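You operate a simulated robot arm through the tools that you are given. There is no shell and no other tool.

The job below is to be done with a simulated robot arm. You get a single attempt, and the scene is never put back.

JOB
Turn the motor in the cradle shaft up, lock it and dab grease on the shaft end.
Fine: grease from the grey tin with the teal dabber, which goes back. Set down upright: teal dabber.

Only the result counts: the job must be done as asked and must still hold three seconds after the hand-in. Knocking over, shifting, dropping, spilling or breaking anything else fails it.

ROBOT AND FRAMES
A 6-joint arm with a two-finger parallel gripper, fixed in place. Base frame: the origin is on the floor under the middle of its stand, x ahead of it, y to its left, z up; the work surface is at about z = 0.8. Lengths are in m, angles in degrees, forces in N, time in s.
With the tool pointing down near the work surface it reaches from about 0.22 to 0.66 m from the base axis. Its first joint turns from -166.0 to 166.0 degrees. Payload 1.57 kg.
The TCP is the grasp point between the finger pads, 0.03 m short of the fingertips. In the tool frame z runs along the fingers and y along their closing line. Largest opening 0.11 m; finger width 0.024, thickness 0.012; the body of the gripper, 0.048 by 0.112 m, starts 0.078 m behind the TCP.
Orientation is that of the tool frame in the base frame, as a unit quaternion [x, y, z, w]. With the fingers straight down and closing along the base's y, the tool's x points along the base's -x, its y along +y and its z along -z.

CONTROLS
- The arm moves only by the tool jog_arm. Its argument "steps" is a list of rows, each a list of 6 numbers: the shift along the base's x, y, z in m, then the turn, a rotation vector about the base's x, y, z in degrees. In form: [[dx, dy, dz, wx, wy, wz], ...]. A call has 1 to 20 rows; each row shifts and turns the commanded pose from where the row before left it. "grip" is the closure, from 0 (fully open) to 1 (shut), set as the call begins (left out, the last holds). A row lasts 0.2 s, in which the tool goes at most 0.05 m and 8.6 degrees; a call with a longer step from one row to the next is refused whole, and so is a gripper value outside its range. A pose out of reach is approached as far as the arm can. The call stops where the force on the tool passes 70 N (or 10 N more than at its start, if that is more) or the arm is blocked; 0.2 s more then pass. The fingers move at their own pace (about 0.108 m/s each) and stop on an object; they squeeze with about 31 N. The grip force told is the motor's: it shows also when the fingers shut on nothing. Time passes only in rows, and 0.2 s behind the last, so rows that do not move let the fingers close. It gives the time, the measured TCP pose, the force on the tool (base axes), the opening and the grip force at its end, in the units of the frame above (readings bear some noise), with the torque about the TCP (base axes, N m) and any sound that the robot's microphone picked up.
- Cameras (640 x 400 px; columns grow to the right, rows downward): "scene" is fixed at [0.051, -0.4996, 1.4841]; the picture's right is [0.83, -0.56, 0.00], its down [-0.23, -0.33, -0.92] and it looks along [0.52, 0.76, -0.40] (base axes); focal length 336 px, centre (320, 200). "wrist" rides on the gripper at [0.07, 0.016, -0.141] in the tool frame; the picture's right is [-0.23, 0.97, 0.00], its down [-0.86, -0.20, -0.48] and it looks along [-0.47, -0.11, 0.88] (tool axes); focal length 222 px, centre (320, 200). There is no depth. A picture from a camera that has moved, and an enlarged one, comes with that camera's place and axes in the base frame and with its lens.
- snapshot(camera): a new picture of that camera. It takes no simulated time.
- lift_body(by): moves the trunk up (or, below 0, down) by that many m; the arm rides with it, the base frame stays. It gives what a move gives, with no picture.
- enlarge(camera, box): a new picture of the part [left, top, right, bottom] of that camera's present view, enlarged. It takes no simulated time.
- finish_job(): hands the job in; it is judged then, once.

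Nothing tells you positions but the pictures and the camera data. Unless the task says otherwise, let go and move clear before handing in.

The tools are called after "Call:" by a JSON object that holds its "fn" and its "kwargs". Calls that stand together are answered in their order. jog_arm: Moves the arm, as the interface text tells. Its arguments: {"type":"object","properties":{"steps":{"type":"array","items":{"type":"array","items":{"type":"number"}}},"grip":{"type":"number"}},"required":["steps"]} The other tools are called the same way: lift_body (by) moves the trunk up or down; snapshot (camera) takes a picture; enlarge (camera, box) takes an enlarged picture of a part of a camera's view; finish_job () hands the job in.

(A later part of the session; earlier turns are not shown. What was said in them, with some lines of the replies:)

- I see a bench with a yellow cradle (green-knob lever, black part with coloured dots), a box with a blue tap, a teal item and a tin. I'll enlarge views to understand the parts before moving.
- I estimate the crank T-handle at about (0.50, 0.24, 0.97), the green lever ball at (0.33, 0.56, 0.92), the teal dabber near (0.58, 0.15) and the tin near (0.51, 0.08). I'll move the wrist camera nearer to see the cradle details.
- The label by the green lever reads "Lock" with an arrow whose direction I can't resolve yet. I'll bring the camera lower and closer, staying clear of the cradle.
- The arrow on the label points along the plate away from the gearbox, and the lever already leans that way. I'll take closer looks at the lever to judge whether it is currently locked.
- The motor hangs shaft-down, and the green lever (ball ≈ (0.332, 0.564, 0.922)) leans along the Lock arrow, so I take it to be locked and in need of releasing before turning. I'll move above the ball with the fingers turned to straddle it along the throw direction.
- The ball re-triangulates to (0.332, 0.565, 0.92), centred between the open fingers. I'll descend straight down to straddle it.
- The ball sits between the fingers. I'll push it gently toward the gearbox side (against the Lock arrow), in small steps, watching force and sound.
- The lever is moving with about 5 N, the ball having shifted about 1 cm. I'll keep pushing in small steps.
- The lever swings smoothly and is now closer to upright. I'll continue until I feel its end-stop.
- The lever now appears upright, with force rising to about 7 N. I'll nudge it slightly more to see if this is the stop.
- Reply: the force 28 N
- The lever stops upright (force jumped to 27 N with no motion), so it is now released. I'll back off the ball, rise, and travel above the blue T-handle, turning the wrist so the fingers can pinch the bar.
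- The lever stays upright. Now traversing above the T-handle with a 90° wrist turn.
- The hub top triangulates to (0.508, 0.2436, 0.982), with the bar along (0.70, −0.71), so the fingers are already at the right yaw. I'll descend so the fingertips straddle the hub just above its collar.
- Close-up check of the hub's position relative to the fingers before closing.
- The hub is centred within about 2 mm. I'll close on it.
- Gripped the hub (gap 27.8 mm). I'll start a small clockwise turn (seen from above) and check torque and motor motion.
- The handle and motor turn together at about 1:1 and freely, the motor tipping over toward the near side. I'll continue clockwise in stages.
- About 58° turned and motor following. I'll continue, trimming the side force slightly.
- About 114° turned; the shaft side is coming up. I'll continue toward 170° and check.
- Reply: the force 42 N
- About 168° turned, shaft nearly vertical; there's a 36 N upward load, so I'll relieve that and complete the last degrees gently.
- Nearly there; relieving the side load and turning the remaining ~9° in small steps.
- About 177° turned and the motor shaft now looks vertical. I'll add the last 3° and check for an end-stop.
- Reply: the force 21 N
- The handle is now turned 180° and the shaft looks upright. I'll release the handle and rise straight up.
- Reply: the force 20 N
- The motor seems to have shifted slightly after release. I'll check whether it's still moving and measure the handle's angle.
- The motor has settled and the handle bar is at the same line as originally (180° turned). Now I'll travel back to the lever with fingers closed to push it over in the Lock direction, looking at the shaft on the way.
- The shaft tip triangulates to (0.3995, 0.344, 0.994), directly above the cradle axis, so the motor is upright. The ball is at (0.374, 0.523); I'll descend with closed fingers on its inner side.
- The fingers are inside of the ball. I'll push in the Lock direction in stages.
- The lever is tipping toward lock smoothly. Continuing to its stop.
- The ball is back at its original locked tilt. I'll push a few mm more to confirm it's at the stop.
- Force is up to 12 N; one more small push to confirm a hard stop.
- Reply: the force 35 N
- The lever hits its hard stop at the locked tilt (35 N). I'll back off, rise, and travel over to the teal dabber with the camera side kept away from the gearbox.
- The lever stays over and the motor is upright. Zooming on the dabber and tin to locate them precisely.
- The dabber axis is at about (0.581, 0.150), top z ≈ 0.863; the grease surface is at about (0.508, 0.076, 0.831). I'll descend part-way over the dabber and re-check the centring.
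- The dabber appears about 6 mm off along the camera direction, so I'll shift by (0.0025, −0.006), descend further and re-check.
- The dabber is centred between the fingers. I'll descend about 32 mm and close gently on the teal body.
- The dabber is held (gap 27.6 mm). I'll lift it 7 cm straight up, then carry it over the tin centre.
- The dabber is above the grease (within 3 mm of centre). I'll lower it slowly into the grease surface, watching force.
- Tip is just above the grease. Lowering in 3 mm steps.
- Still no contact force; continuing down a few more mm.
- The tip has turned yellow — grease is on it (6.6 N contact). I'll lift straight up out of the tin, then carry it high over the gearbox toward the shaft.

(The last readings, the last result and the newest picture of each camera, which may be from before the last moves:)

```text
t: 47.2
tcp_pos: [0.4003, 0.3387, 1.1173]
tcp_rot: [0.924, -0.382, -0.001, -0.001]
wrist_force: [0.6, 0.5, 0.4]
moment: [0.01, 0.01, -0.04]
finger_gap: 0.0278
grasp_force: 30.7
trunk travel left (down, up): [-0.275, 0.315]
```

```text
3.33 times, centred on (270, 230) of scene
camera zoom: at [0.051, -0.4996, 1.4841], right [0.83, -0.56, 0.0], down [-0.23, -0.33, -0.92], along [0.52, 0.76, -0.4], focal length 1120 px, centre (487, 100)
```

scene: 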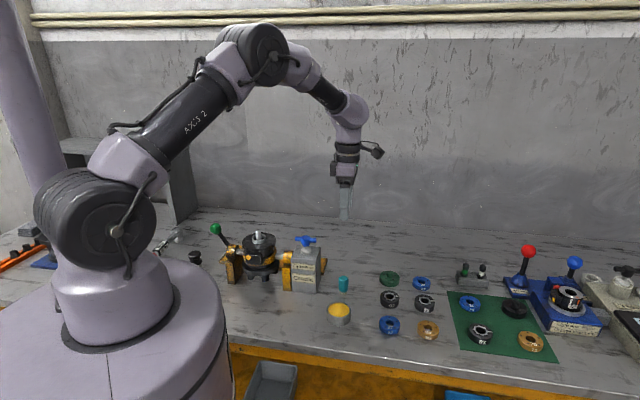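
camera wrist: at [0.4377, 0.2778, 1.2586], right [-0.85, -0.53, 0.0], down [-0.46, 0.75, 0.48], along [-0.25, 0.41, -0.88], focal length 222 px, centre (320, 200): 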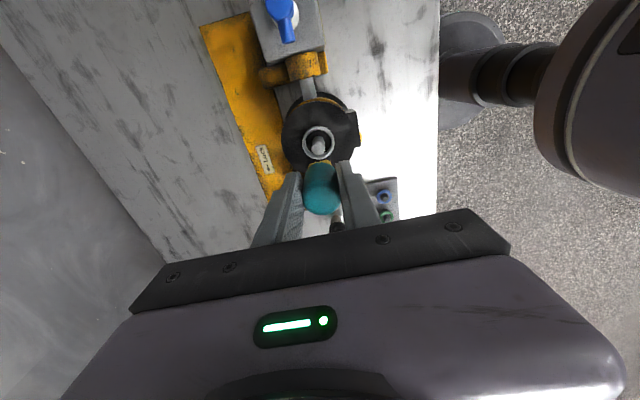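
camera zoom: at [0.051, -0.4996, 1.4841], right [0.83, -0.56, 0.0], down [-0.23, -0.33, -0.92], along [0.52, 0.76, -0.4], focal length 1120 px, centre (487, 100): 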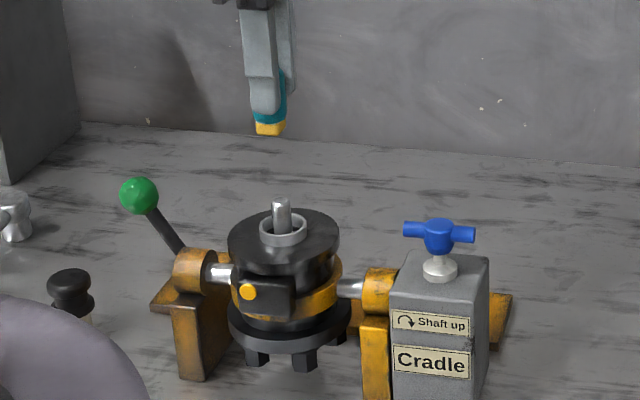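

The dabber hangs near the shaft axis; I'll measure the remaining lateral offset with tight zooms.

Call:
{"fn": "enlarge", "kwargs": {"camera": "scene", "box": [270, 190, 320, 250]}}

Call:
{"fn": "enlarge", "kwargs": {"camera": "wrist", "box": [290, 120, 350, 220]}}

```text
6.67 times, centred on (295, 220) of scene
camera zoom: at [0.051, -0.4996, 1.4841], right [0.83, -0.56, 0.0], down [-0.23, -0.33, -0.92], along [0.52, 0.76, -0.4], focal length 2239 px, centre (487, 67)
```

zoom: 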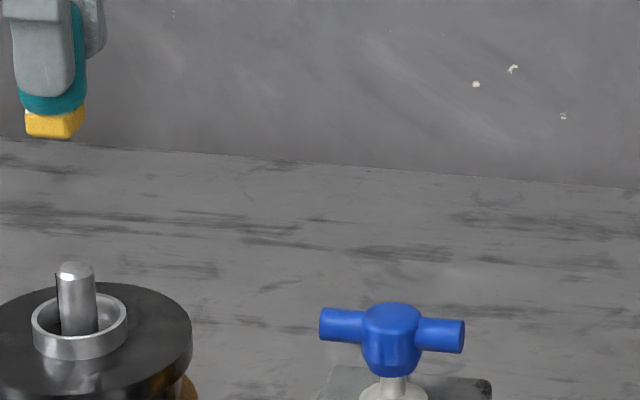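

```text
4.00 times, centred on (320, 170) of wrist
camera zoom: at [0.4377, 0.2778, 1.2586], right [-0.85, -0.53, 0.0], down [-0.46, 0.75, 0.48], along [-0.25, 0.41, -0.88], focal length 888 px, centre (320, 320)
```

zoom: 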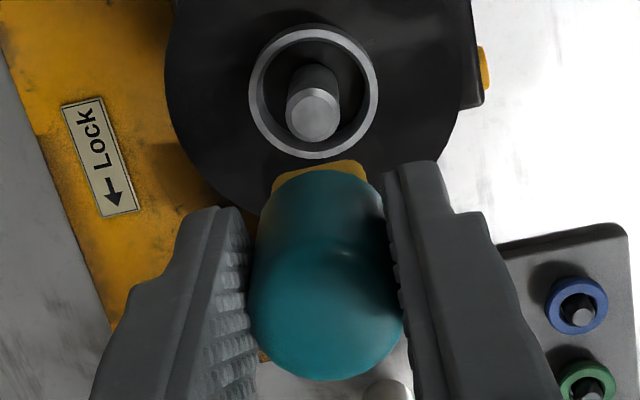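

I need to shift by about (0.003, −0.002) to centre the tip over the shaft, with roughly 67–72 mm to go down. I'll lower most of the way and re-check.

Call:
{"fn": "jog_arm", "kwargs": {"steps": [[0.003, -0.0018, -0.01, 0, 0, 0], [0, 0, -0.02, 0, 0, 0], [0, 0, -0.02, 0, 0, 0], [0, 0, -0.005, 0, 0, 0], [0, 0, 0, 0, 0, 0]], "grip": 0.85}}

Call:
{"fn": "enlarge", "kwargs": {"camera": "scene", "box": [240, 200, 300, 250]}}

Call:
{"fn": "enlarge", "kwargs": {"camera": "wrist", "box": [270, 120, 370, 220]}}

```text
t: 48.4
tcp_pos: [0.4035, 0.337, 1.0647]
tcp_rot: [0.924, -0.382, 0.0, 0.001]
wrist_force: [0.5, 0.0, -0.7]
moment: [0.02, 0.0, -0.01]
finger_gap: 0.0278
grasp_force: 31.0
trunk travel left (down, up): [-0.275, 0.315]
```

```text
8.00 times, centred on (270, 225) of scene
camera zoom: at [0.051, -0.4996, 1.4841], right [0.83, -0.56, 0.0], down [-0.23, -0.33, -0.92], along [0.52, 0.76, -0.4], focal length 2687 px, centre (720, 0)
```

zoom: 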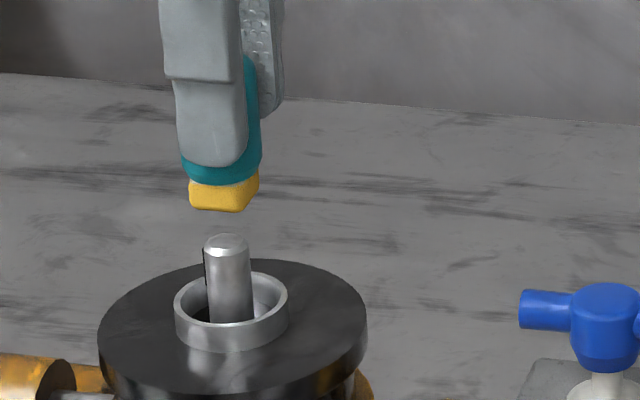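

```text
4.00 times, centred on (320, 170) of wrist
camera zoom: at [0.4418, 0.2768, 1.2059], right [-0.85, -0.53, 0.0], down [-0.46, 0.75, 0.48], along [-0.25, 0.41, -0.88], focal length 888 px, centre (320, 320)
```

zoom: 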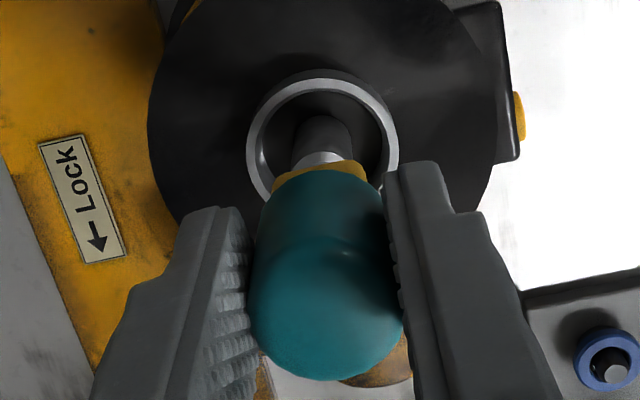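

Tip and shaft are aligned in both views, with about 15 mm left. Lowering slowly until contact.

Call:
{"fn": "jog_arm", "kwargs": {"steps": [[0, 0, -0.006, 0, 0, 0], [0, 0, -0.004, 0, 0, 0], [0, 0, -0.002, 0, 0, 0], [0, 0, 0, 0, 0, 0]], "grip": 0.85}}

Call:
{"fn": "enlarge", "kwargs": {"camera": "scene", "box": [240, 200, 300, 250]}}

```text
t: 49.4
tcp_pos: [0.403, 0.3377, 1.0516]
tcp_rot: [0.924, -0.382, 0.0, 0.0]
wrist_force: [-0.4, 0.2, -0.5]
moment: [-0.07, 0.0, -0.03]
finger_gap: 0.0279
grasp_force: 31.2
trunk travel left (down, up): [-0.275, 0.315]
```

```text
8.00 times, centred on (270, 225) of scene
camera zoom: at [0.051, -0.4996, 1.4841], right [0.83, -0.56, 0.0], down [-0.23, -0.33, -0.92], along [0.52, 0.76, -0.4], focal length 2687 px, centre (720, 0)
```

zoom: 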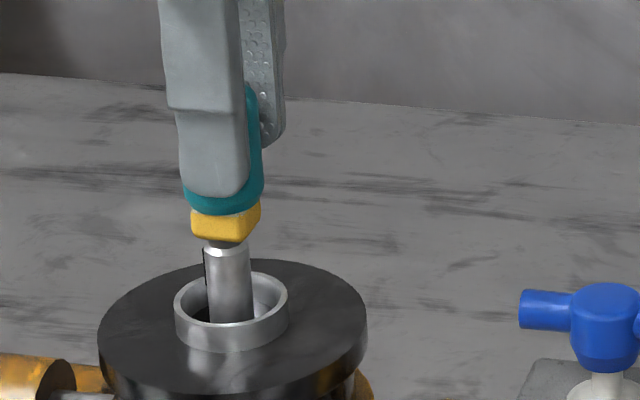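

Nearly touching. Continuing in 1.5 mm steps.

Call:
{"fn": "jog_arm", "kwargs": {"steps": [[0, 0, -0.0015, 0, 0, 0], [0, 0, -0.0015, 0, 0, 0], [0, 0, 0, 0, 0, 0]], "grip": 0.85}}

Call:
{"fn": "enlarge", "kwargs": {"camera": "scene", "box": [240, 200, 300, 250]}}

```text
t: 50.2
tcp_pos: [0.4028, 0.3388, 1.0482]
tcp_rot: [0.924, -0.383, 0.0, 0.0]
wrist_force: [0.3, -0.1, -0.2]
moment: [0.0, 0.04, 0.03]
finger_gap: 0.0278
grasp_force: 31.3
trunk travel left (down, up): [-0.275, 0.315]
```

```text
8.00 times, centred on (270, 225) of scene
camera zoom: at [0.051, -0.4996, 1.4841], right [0.83, -0.56, 0.0], down [-0.23, -0.33, -0.92], along [0.52, 0.76, -0.4], focal length 2687 px, centre (720, 0)
```

zoom: 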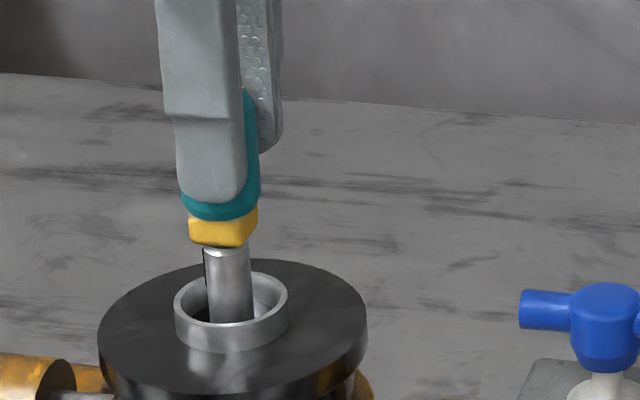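

No contact force yet; a bit more.

Call:
{"fn": "jog_arm", "kwargs": {"steps": [[0.0003, 0, -0.0015, 0, 0, 0], [0, 0, -0.001, 0, 0, 0], [0, 0, 0, 0, 0, 0]], "grip": 0.85}}

Call:
{"fn": "enlarge", "kwargs": {"camera": "scene", "box": [240, 200, 300, 250]}}

```text
t: 51.0
tcp_pos: [0.4036, 0.3396, 1.0478]
tcp_rot: [0.924, -0.383, 0.001, 0.0]
wrist_force: [0.3, -0.3, 6.4]
moment: [-0.01, 0.03, -0.01]
finger_gap: 0.0277
grasp_force: 31.3
trunk travel left (down, up): [-0.275, 0.315]
```

```text
8.00 times, centred on (270, 225) of scene
camera zoom: at [0.051, -0.4996, 1.4841], right [0.83, -0.56, 0.0], down [-0.23, -0.33, -0.92], along [0.52, 0.76, -0.4], focal length 2687 px, centre (720, 0)
```

zoom: 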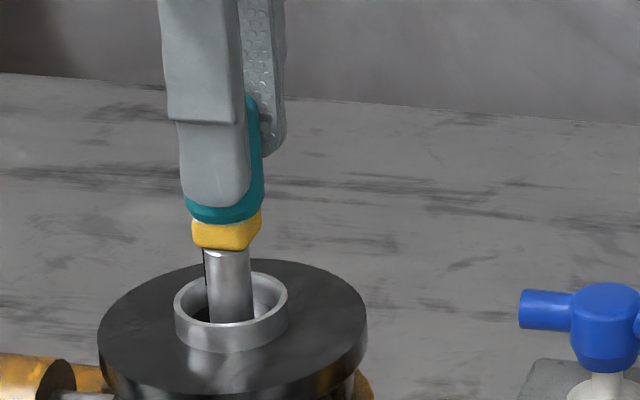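

Contact at 6.4 N on the shaft end. I'll hold briefly, then lift and check for grease on the shaft.

Call:
{"fn": "jog_arm", "kwargs": {"steps": [[0, 0, -0.0003, 0, 0, 0], [0, 0, 0, 0, 0, 0], [0, 0, 0, 0, 0, 0]], "grip": 0.85}}

Call:
{"fn": "jog_arm", "kwargs": {"steps": [[0, 0, 0.005, 0, 0, 0], [0, 0, 0.02, 0, 0, 0], [0, 0, 0.03, 0, 0, 0], [0, 0, 0.03, 0, 0, 0]], "grip": 0.85}}

Call:
{"fn": "enlarge", "kwargs": {"camera": "scene", "box": [240, 200, 300, 250]}}

Call:
{"fn": "enlarge", "kwargs": {"camera": "wrist", "box": [270, 100, 370, 200]}}

```text
t: 51.8
tcp_pos: [0.404, 0.3408, 1.0473]
tcp_rot: [0.924, -0.382, 0.0, 0.0]
wrist_force: [2.2, 1.4, 13.0]
moment: [0.02, -0.08, -0.02]
finger_gap: 0.0279
grasp_force: 30.7
trunk travel left (down, up): [-0.275, 0.315]
```

```text
t: 52.8
tcp_pos: [0.4025, 0.3421, 1.1341]
tcp_rot: [0.924, -0.382, 0.0, 0.001]
wrist_force: [-0.2, 0.5, 0.9]
moment: [-0.02, 0.01, 0.0]
finger_gap: 0.0276
grasp_force: 31.0
trunk travel left (down, up): [-0.275, 0.315]
```

```text
8.00 times, centred on (270, 225) of scene
camera zoom: at [0.051, -0.4996, 1.4841], right [0.83, -0.56, 0.0], down [-0.23, -0.33, -0.92], along [0.52, 0.76, -0.4], focal length 2687 px, centre (720, 0)
```

zoom: 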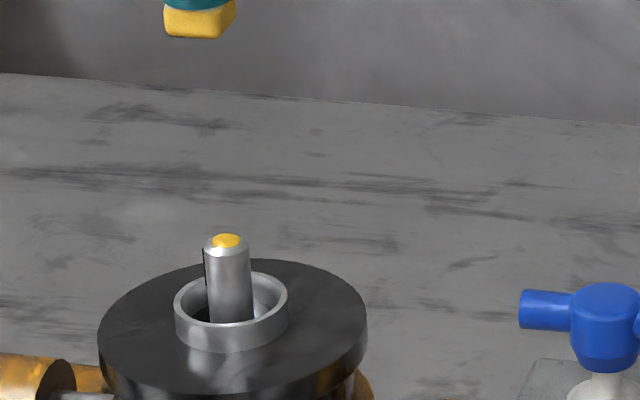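

```text
4.00 times, centred on (320, 150) of wrist
camera zoom: at [0.4398, 0.2807, 1.2758], right [-0.85, -0.53, 0.0], down [-0.46, 0.75, 0.48], along [-0.25, 0.41, -0.88], focal length 888 px, centre (320, 400)
```

zoom: 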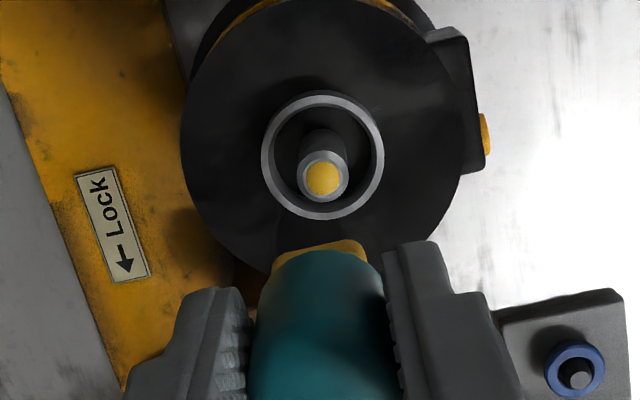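

Grease is visible on the shaft end. Now I'll carry the dabber back to directly above its original spot (net shift +0.1797, −0.1947).

Call:
{"fn": "jog_arm", "kwargs": {"steps": [[0.02567, -0.02781, 0, 0, 0, 0], [0.02567, -0.02781, 0, 0, 0, 0], [0.02567, -0.02781, 0, 0, 0, 0], [0.02567, -0.02781, 0, 0, 0, 0], [0.02567, -0.02781, 0, 0, 0, 0], [0.02567, -0.02781, 0, 0, 0, 0], [0.02568, -0.02784, 0, 0, 0, 0], [0, 0, 0, 0, 0, 0]], "grip": 0.85}}

Call:
{"fn": "jog_arm", "kwargs": {"steps": [[0, 0, -0.045, 0, 0, 0], [0, 0, -0.045, 0, 0, 0], [0, 0, -0.045, 0, 0, 0], [0, 0, -0.045, 0, 0, 0], [0, 0, -0.04, 0, 0, 0], [0, 0, -0.02, 0, 0, 0], [0, 0, 0, 0, 0, 0]], "grip": 0.85}}

Call:
{"fn": "enlarge", "kwargs": {"camera": "scene", "box": [300, 230, 380, 310]}}

Call:
{"fn": "enlarge", "kwargs": {"camera": "wrist", "box": [240, 120, 400, 240]}}

```text
t: 54.6
tcp_pos: [0.5846, 0.1443, 1.1323]
tcp_rot: [0.924, -0.383, 0.0, 0.0]
wrist_force: [-0.3, 0.3, -0.2]
moment: [0.05, -0.01, 0.02]
finger_gap: 0.0282
grasp_force: 31.2
trunk travel left (down, up): [-0.275, 0.315]
```

```text
t: 56.2
tcp_pos: [0.5844, 0.1462, 0.8909]
tcp_rot: [0.924, -0.383, 0.0, -0.001]
wrist_force: [1.2, -0.5, 0.2]
moment: [-0.03, 0.0, -0.04]
finger_gap: 0.0279
grasp_force: 30.7
trunk travel left (down, up): [-0.275, 0.315]
```

```text
5.00 times, centred on (340, 270) of scene
camera zoom: at [0.051, -0.4996, 1.4841], right [0.83, -0.56, 0.0], down [-0.23, -0.33, -0.92], along [0.52, 0.76, -0.4], focal length 1679 px, centre (220, -150)
```

zoom: 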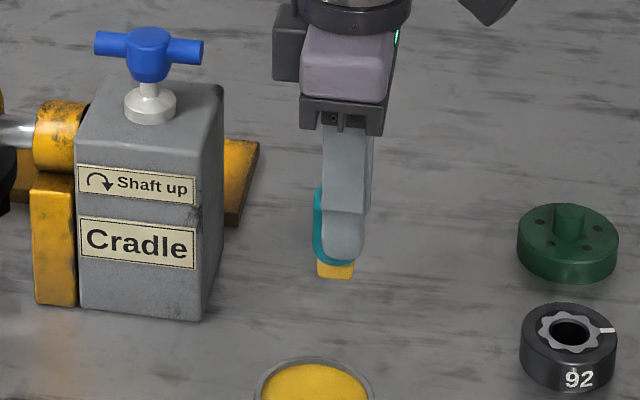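

```text
3.33 times, centred on (320, 180) of wrist
camera zoom: at [0.6217, 0.0861, 1.0321], right [-0.85, -0.53, 0.0], down [-0.46, 0.75, 0.48], along [-0.25, 0.41, -0.88], focal length 740 px, centre (320, 267)
```

zoom: 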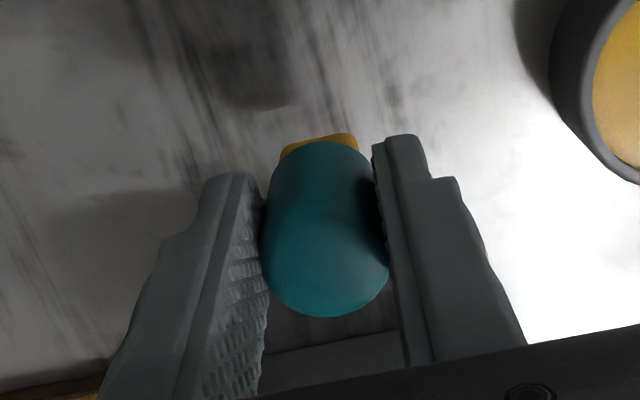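

Back over the original spot with 33 mm to go. Lowering gently to the bench.

Call:
{"fn": "jog_arm", "kwargs": {"steps": [[0, 0, -0.015, 0, 0, 0], [0, 0, -0.012, 0, 0, 0], [0, 0, -0.004, 0, 0, 0], [0, 0, 0, 0, 0, 0]], "grip": 0.85}}

Call:
{"fn": "jog_arm", "kwargs": {"steps": [[0, 0, -0.001, 0, 0, 0], [0, 0, -0.001, 0, 0, 0], [0, 0, 0, 0, 0, 0]], "grip": 0.85}}

Call:
{"fn": "enlarge", "kwargs": {"camera": "scene", "box": [300, 230, 380, 310]}}

```text
t: 57.2
tcp_pos: [0.585, 0.1445, 0.8595]
tcp_rot: [0.924, -0.383, 0.0, 0.0]
wrist_force: [0.4, 0.7, -0.7]
moment: [0.01, -0.02, 0.0]
finger_gap: 0.0279
grasp_force: 31.4
trunk travel left (down, up): [-0.275, 0.315]
```

```text
t: 58.0
tcp_pos: [0.584, 0.1448, 0.8585]
tcp_rot: [0.924, -0.383, 0.0, 0.0]
wrist_force: [-0.1, 0.8, -0.2]
moment: [0.0, 0.02, 0.0]
finger_gap: 0.0277
grasp_force: 30.8
trunk travel left (down, up): [-0.275, 0.315]
```

```text
5.00 times, centred on (340, 270) of scene
camera zoom: at [0.051, -0.4996, 1.4841], right [0.83, -0.56, 0.0], down [-0.23, -0.33, -0.92], along [0.52, 0.76, -0.4], focal length 1679 px, centre (220, -150)
```

zoom: 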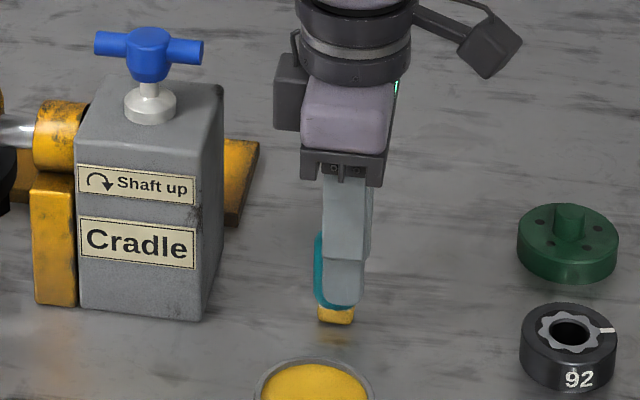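

Just above the surface still. Continuing in 1 mm steps to light contact.

Call:
{"fn": "jog_arm", "kwargs": {"steps": [[0, 0, -0.001, 0, 0, 0], [0, 0, 0, 0, 0, 0]], "grip": 0.85}}

```text
t: 58.6
tcp_pos: [0.5851, 0.1447, 0.8578]
tcp_rot: [0.924, -0.382, 0.0, 0.0]
wrist_force: [0.1, 0.1, -0.5]
moment: [-0.01, -0.01, 0.01]
finger_gap: 0.0277
grasp_force: 31.6
trunk travel left (down, up): [-0.275, 0.315]
```

No contact yet; I take the tip to be within a millimetre or two of the bench, so I continue in 1 mm steps.

Call:
{"fn": "jog_arm", "kwargs": {"steps": [[0, 0, -0.001, 0, 0, 0], [0, 0, 0, 0, 0, 0]], "grip": 0.85}}

Call:
{"fn": "enlarge", "kwargs": {"camera": "scene", "box": [320, 265, 370, 330]}}

```text
t: 59.2
tcp_pos: [0.5843, 0.1449, 0.8572]
tcp_rot: [0.924, -0.382, 0.0, -0.001]
wrist_force: [-0.6, 1.0, 6.4]
moment: [0.04, 0.05, 0.0]
finger_gap: 0.028
grasp_force: 30.9
trunk travel left (down, up): [-0.275, 0.315]
```

```text
6.15 times, centred on (345, 298) of scene
camera zoom: at [0.051, -0.4996, 1.4841], right [0.83, -0.56, 0.0], down [-0.23, -0.33, -0.92], along [0.52, 0.76, -0.4], focal length 2067 px, centre (166, -400)
```

zoom: 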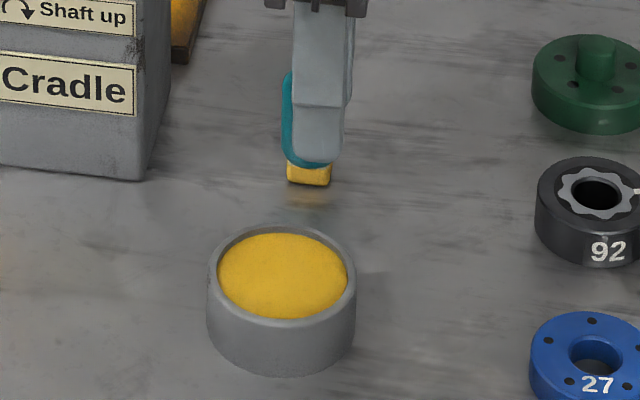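

Light contact (6.4 N), tip exactly where it first stood. I'll ease the force slightly, then open gently.

Call:
{"fn": "jog_arm", "kwargs": {"steps": [[0, 0, 0.0005, 0, 0, 0], [0, 0, 0, 0, 0, 0]], "grip": 0.8}}

Call:
{"fn": "jog_arm", "kwargs": {"steps": [[0, 0, 0, 0, 0, 0], [0, 0, 0, 0, 0, 0]], "grip": 0.71}}

Call:
{"fn": "jog_arm", "kwargs": {"steps": [[0, 0, 0, 0, 0, 0], [0, 0, 0, 0, 0, 0]], "grip": 0.4}}

Call:
{"fn": "enlarge", "kwargs": {"camera": "scene", "box": [320, 265, 370, 330]}}

Call:
{"fn": "enlarge", "kwargs": {"camera": "wrist", "box": [240, 120, 400, 240]}}

```text
t: 59.8
tcp_pos: [0.585, 0.1437, 0.8576]
tcp_rot: [0.924, -0.383, 0.0, 0.0]
wrist_force: [1.3, 2.5, 6.0]
moment: [0.11, 0.01, -0.01]
finger_gap: 0.0278
grasp_force: 31.0
trunk travel left (down, up): [-0.275, 0.315]
```

```text
t: 60.4
tcp_pos: [0.585, 0.1443, 0.8565]
tcp_rot: [0.923, -0.384, -0.001, 0.0]
wrist_force: [0.1, -0.2, 0.2]
moment: [0.02, 0.0, -0.05]
finger_gap: 0.0318
grasp_force: 0.2
trunk travel left (down, up): [-0.275, 0.315]
```

```text
t: 61.0
tcp_pos: [0.5847, 0.144, 0.8577]
tcp_rot: [0.924, -0.382, 0.0, 0.0]
wrist_force: [-0.4, -0.1, 0.3]
moment: [0.01, 0.02, 0.0]
finger_gap: 0.0659
grasp_force: 0.1
trunk travel left (down, up): [-0.275, 0.315]
```

```text
6.15 times, centred on (345, 298) of scene
camera zoom: at [0.051, -0.4996, 1.4841], right [0.83, -0.56, 0.0], down [-0.23, -0.33, -0.92], along [0.52, 0.76, -0.4], focal length 2067 px, centre (166, -400)
```

zoom: 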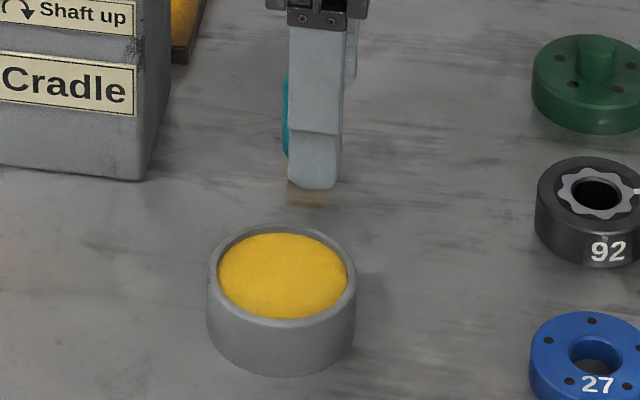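

```text
3.33 times, centred on (320, 180) of wrist
camera zoom: at [0.6222, 0.0838, 0.9979], right [-0.85, -0.53, 0.0], down [-0.46, 0.75, 0.48], along [-0.25, 0.41, -0.88], focal length 740 px, centre (320, 267)
```

zoom: 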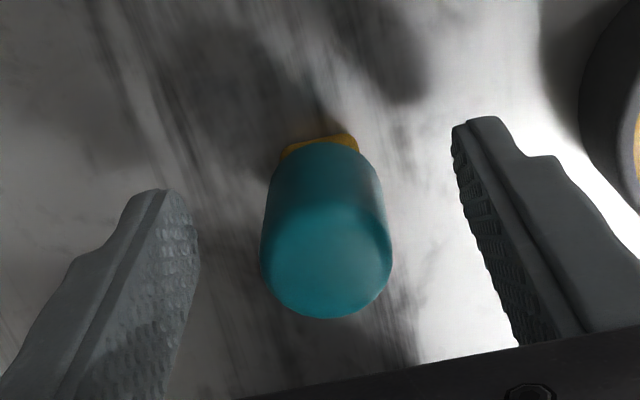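

The dabber stands upright by itself between the open fingers. I'll rise straight up clear and check the whole scene.

Call:
{"fn": "jog_arm", "kwargs": {"steps": [[0, 0, 0.02, 0, 0, 0], [0, 0, 0.04, 0, 0, 0], [0, 0, 0.045, 0, 0, 0], [0, 0, 0.045, 0, 0, 0], [0, 0, 0.045, 0, 0, 0], [0, 0, 0.045, 0, 0, 0]], "grip": 0.4}}

Call:
{"fn": "snapshot", "kwargs": {"camera": "scene"}}

Call:
{"fn": "enlarge", "kwargs": {"camera": "scene", "box": [320, 265, 370, 330]}}

Call:
{"fn": "enlarge", "kwargs": {"camera": "scene", "box": [200, 180, 360, 300]}}

Call:
{"fn": "snapshot", "kwargs": {"camera": "wrist"}}

```text
t: 62.4
tcp_pos: [0.5839, 0.1414, 1.1009]
tcp_rot: [0.924, -0.382, 0.0, 0.0]
wrist_force: [-0.3, -0.2, 0.1]
moment: [-0.02, 0.02, 0.02]
finger_gap: 0.0658
grasp_force: 0.1
trunk travel left (down, up): [-0.275, 0.315]
```

```text
taken
```

scene: 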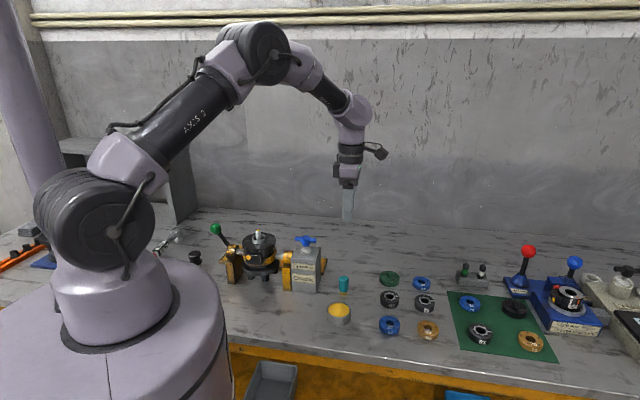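

```text
6.15 times, centred on (345, 298) of scene
camera zoom: at [0.051, -0.4996, 1.4841], right [0.83, -0.56, 0.0], down [-0.23, -0.33, -0.92], along [0.52, 0.76, -0.4], focal length 2067 px, centre (166, -400)
```

zoom: 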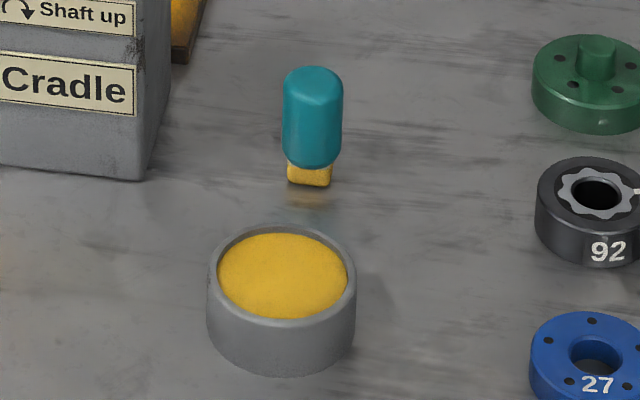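

```text
3.33 times, centred on (280, 240) of scene
camera zoom: at [0.051, -0.4996, 1.4841], right [0.83, -0.56, 0.0], down [-0.23, -0.33, -0.92], along [0.52, 0.76, -0.4], focal length 1120 px, centre (453, 67)
```

zoom: 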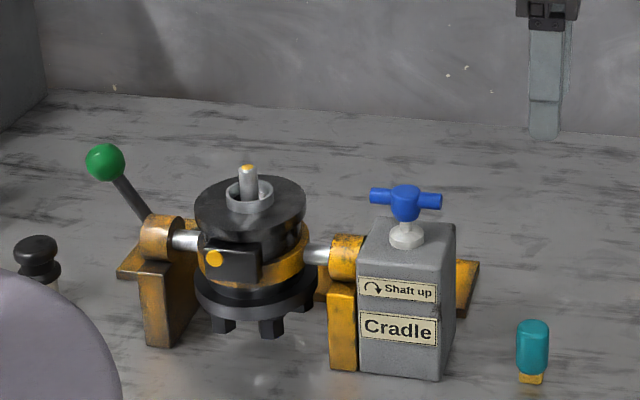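

```text
taken
camera wrist: at [0.622, 0.0811, 1.2423], right [-0.85, -0.53, 0.0], down [-0.46, 0.75, 0.48], along [-0.25, 0.41, -0.88], focal length 222 px, centre (320, 200)
```

wrist: 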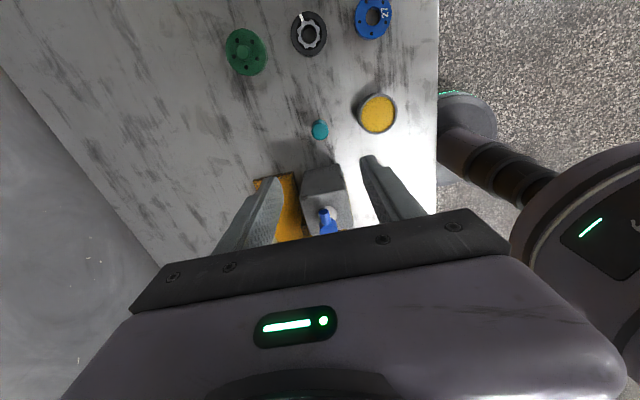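

Shaft is up with grease on its end, the lever is over at its lock stop, and the dabber stands upright at its original spot with nothing else moved. The arm is clear, so I hand the job in.

Call:
{"fn": "finish_job", "kwargs": {}}

```text
The job is handed in.
```

The job is handed in. The motor in the cradle is shaft up and locked, the shaft end has grease on it, and the teal dabber is back upright in its place. I haven't been told how it was judged.

- **Turn:** The green lever was already in the lock position at the start, so I released it first. I then turned the blue handle clockwise half a turn. The handle ended within about 1° of 180°, and the shaft tip measured directly above the cradle axis, good to roughly 3°.
- **Lock:** I pushed the lever back in the direction of the Lock arrow until it hit its stop at 35 N. It was still there in the last picture. I did not try the handle again to test the lock.
- **Grease:** I dipped the dabber in the grey tin until its tip turned yellow, then pressed it on the shaft end at 6–13 N. The yellow grease shows on the shaft end in both camera views.
- **Dabber:** It stands upright on its tip in the same spot as before, as far as the pictures show. The tip still has grease on it.

In the last scene picture nothing else looked moved, and the arm was clear.
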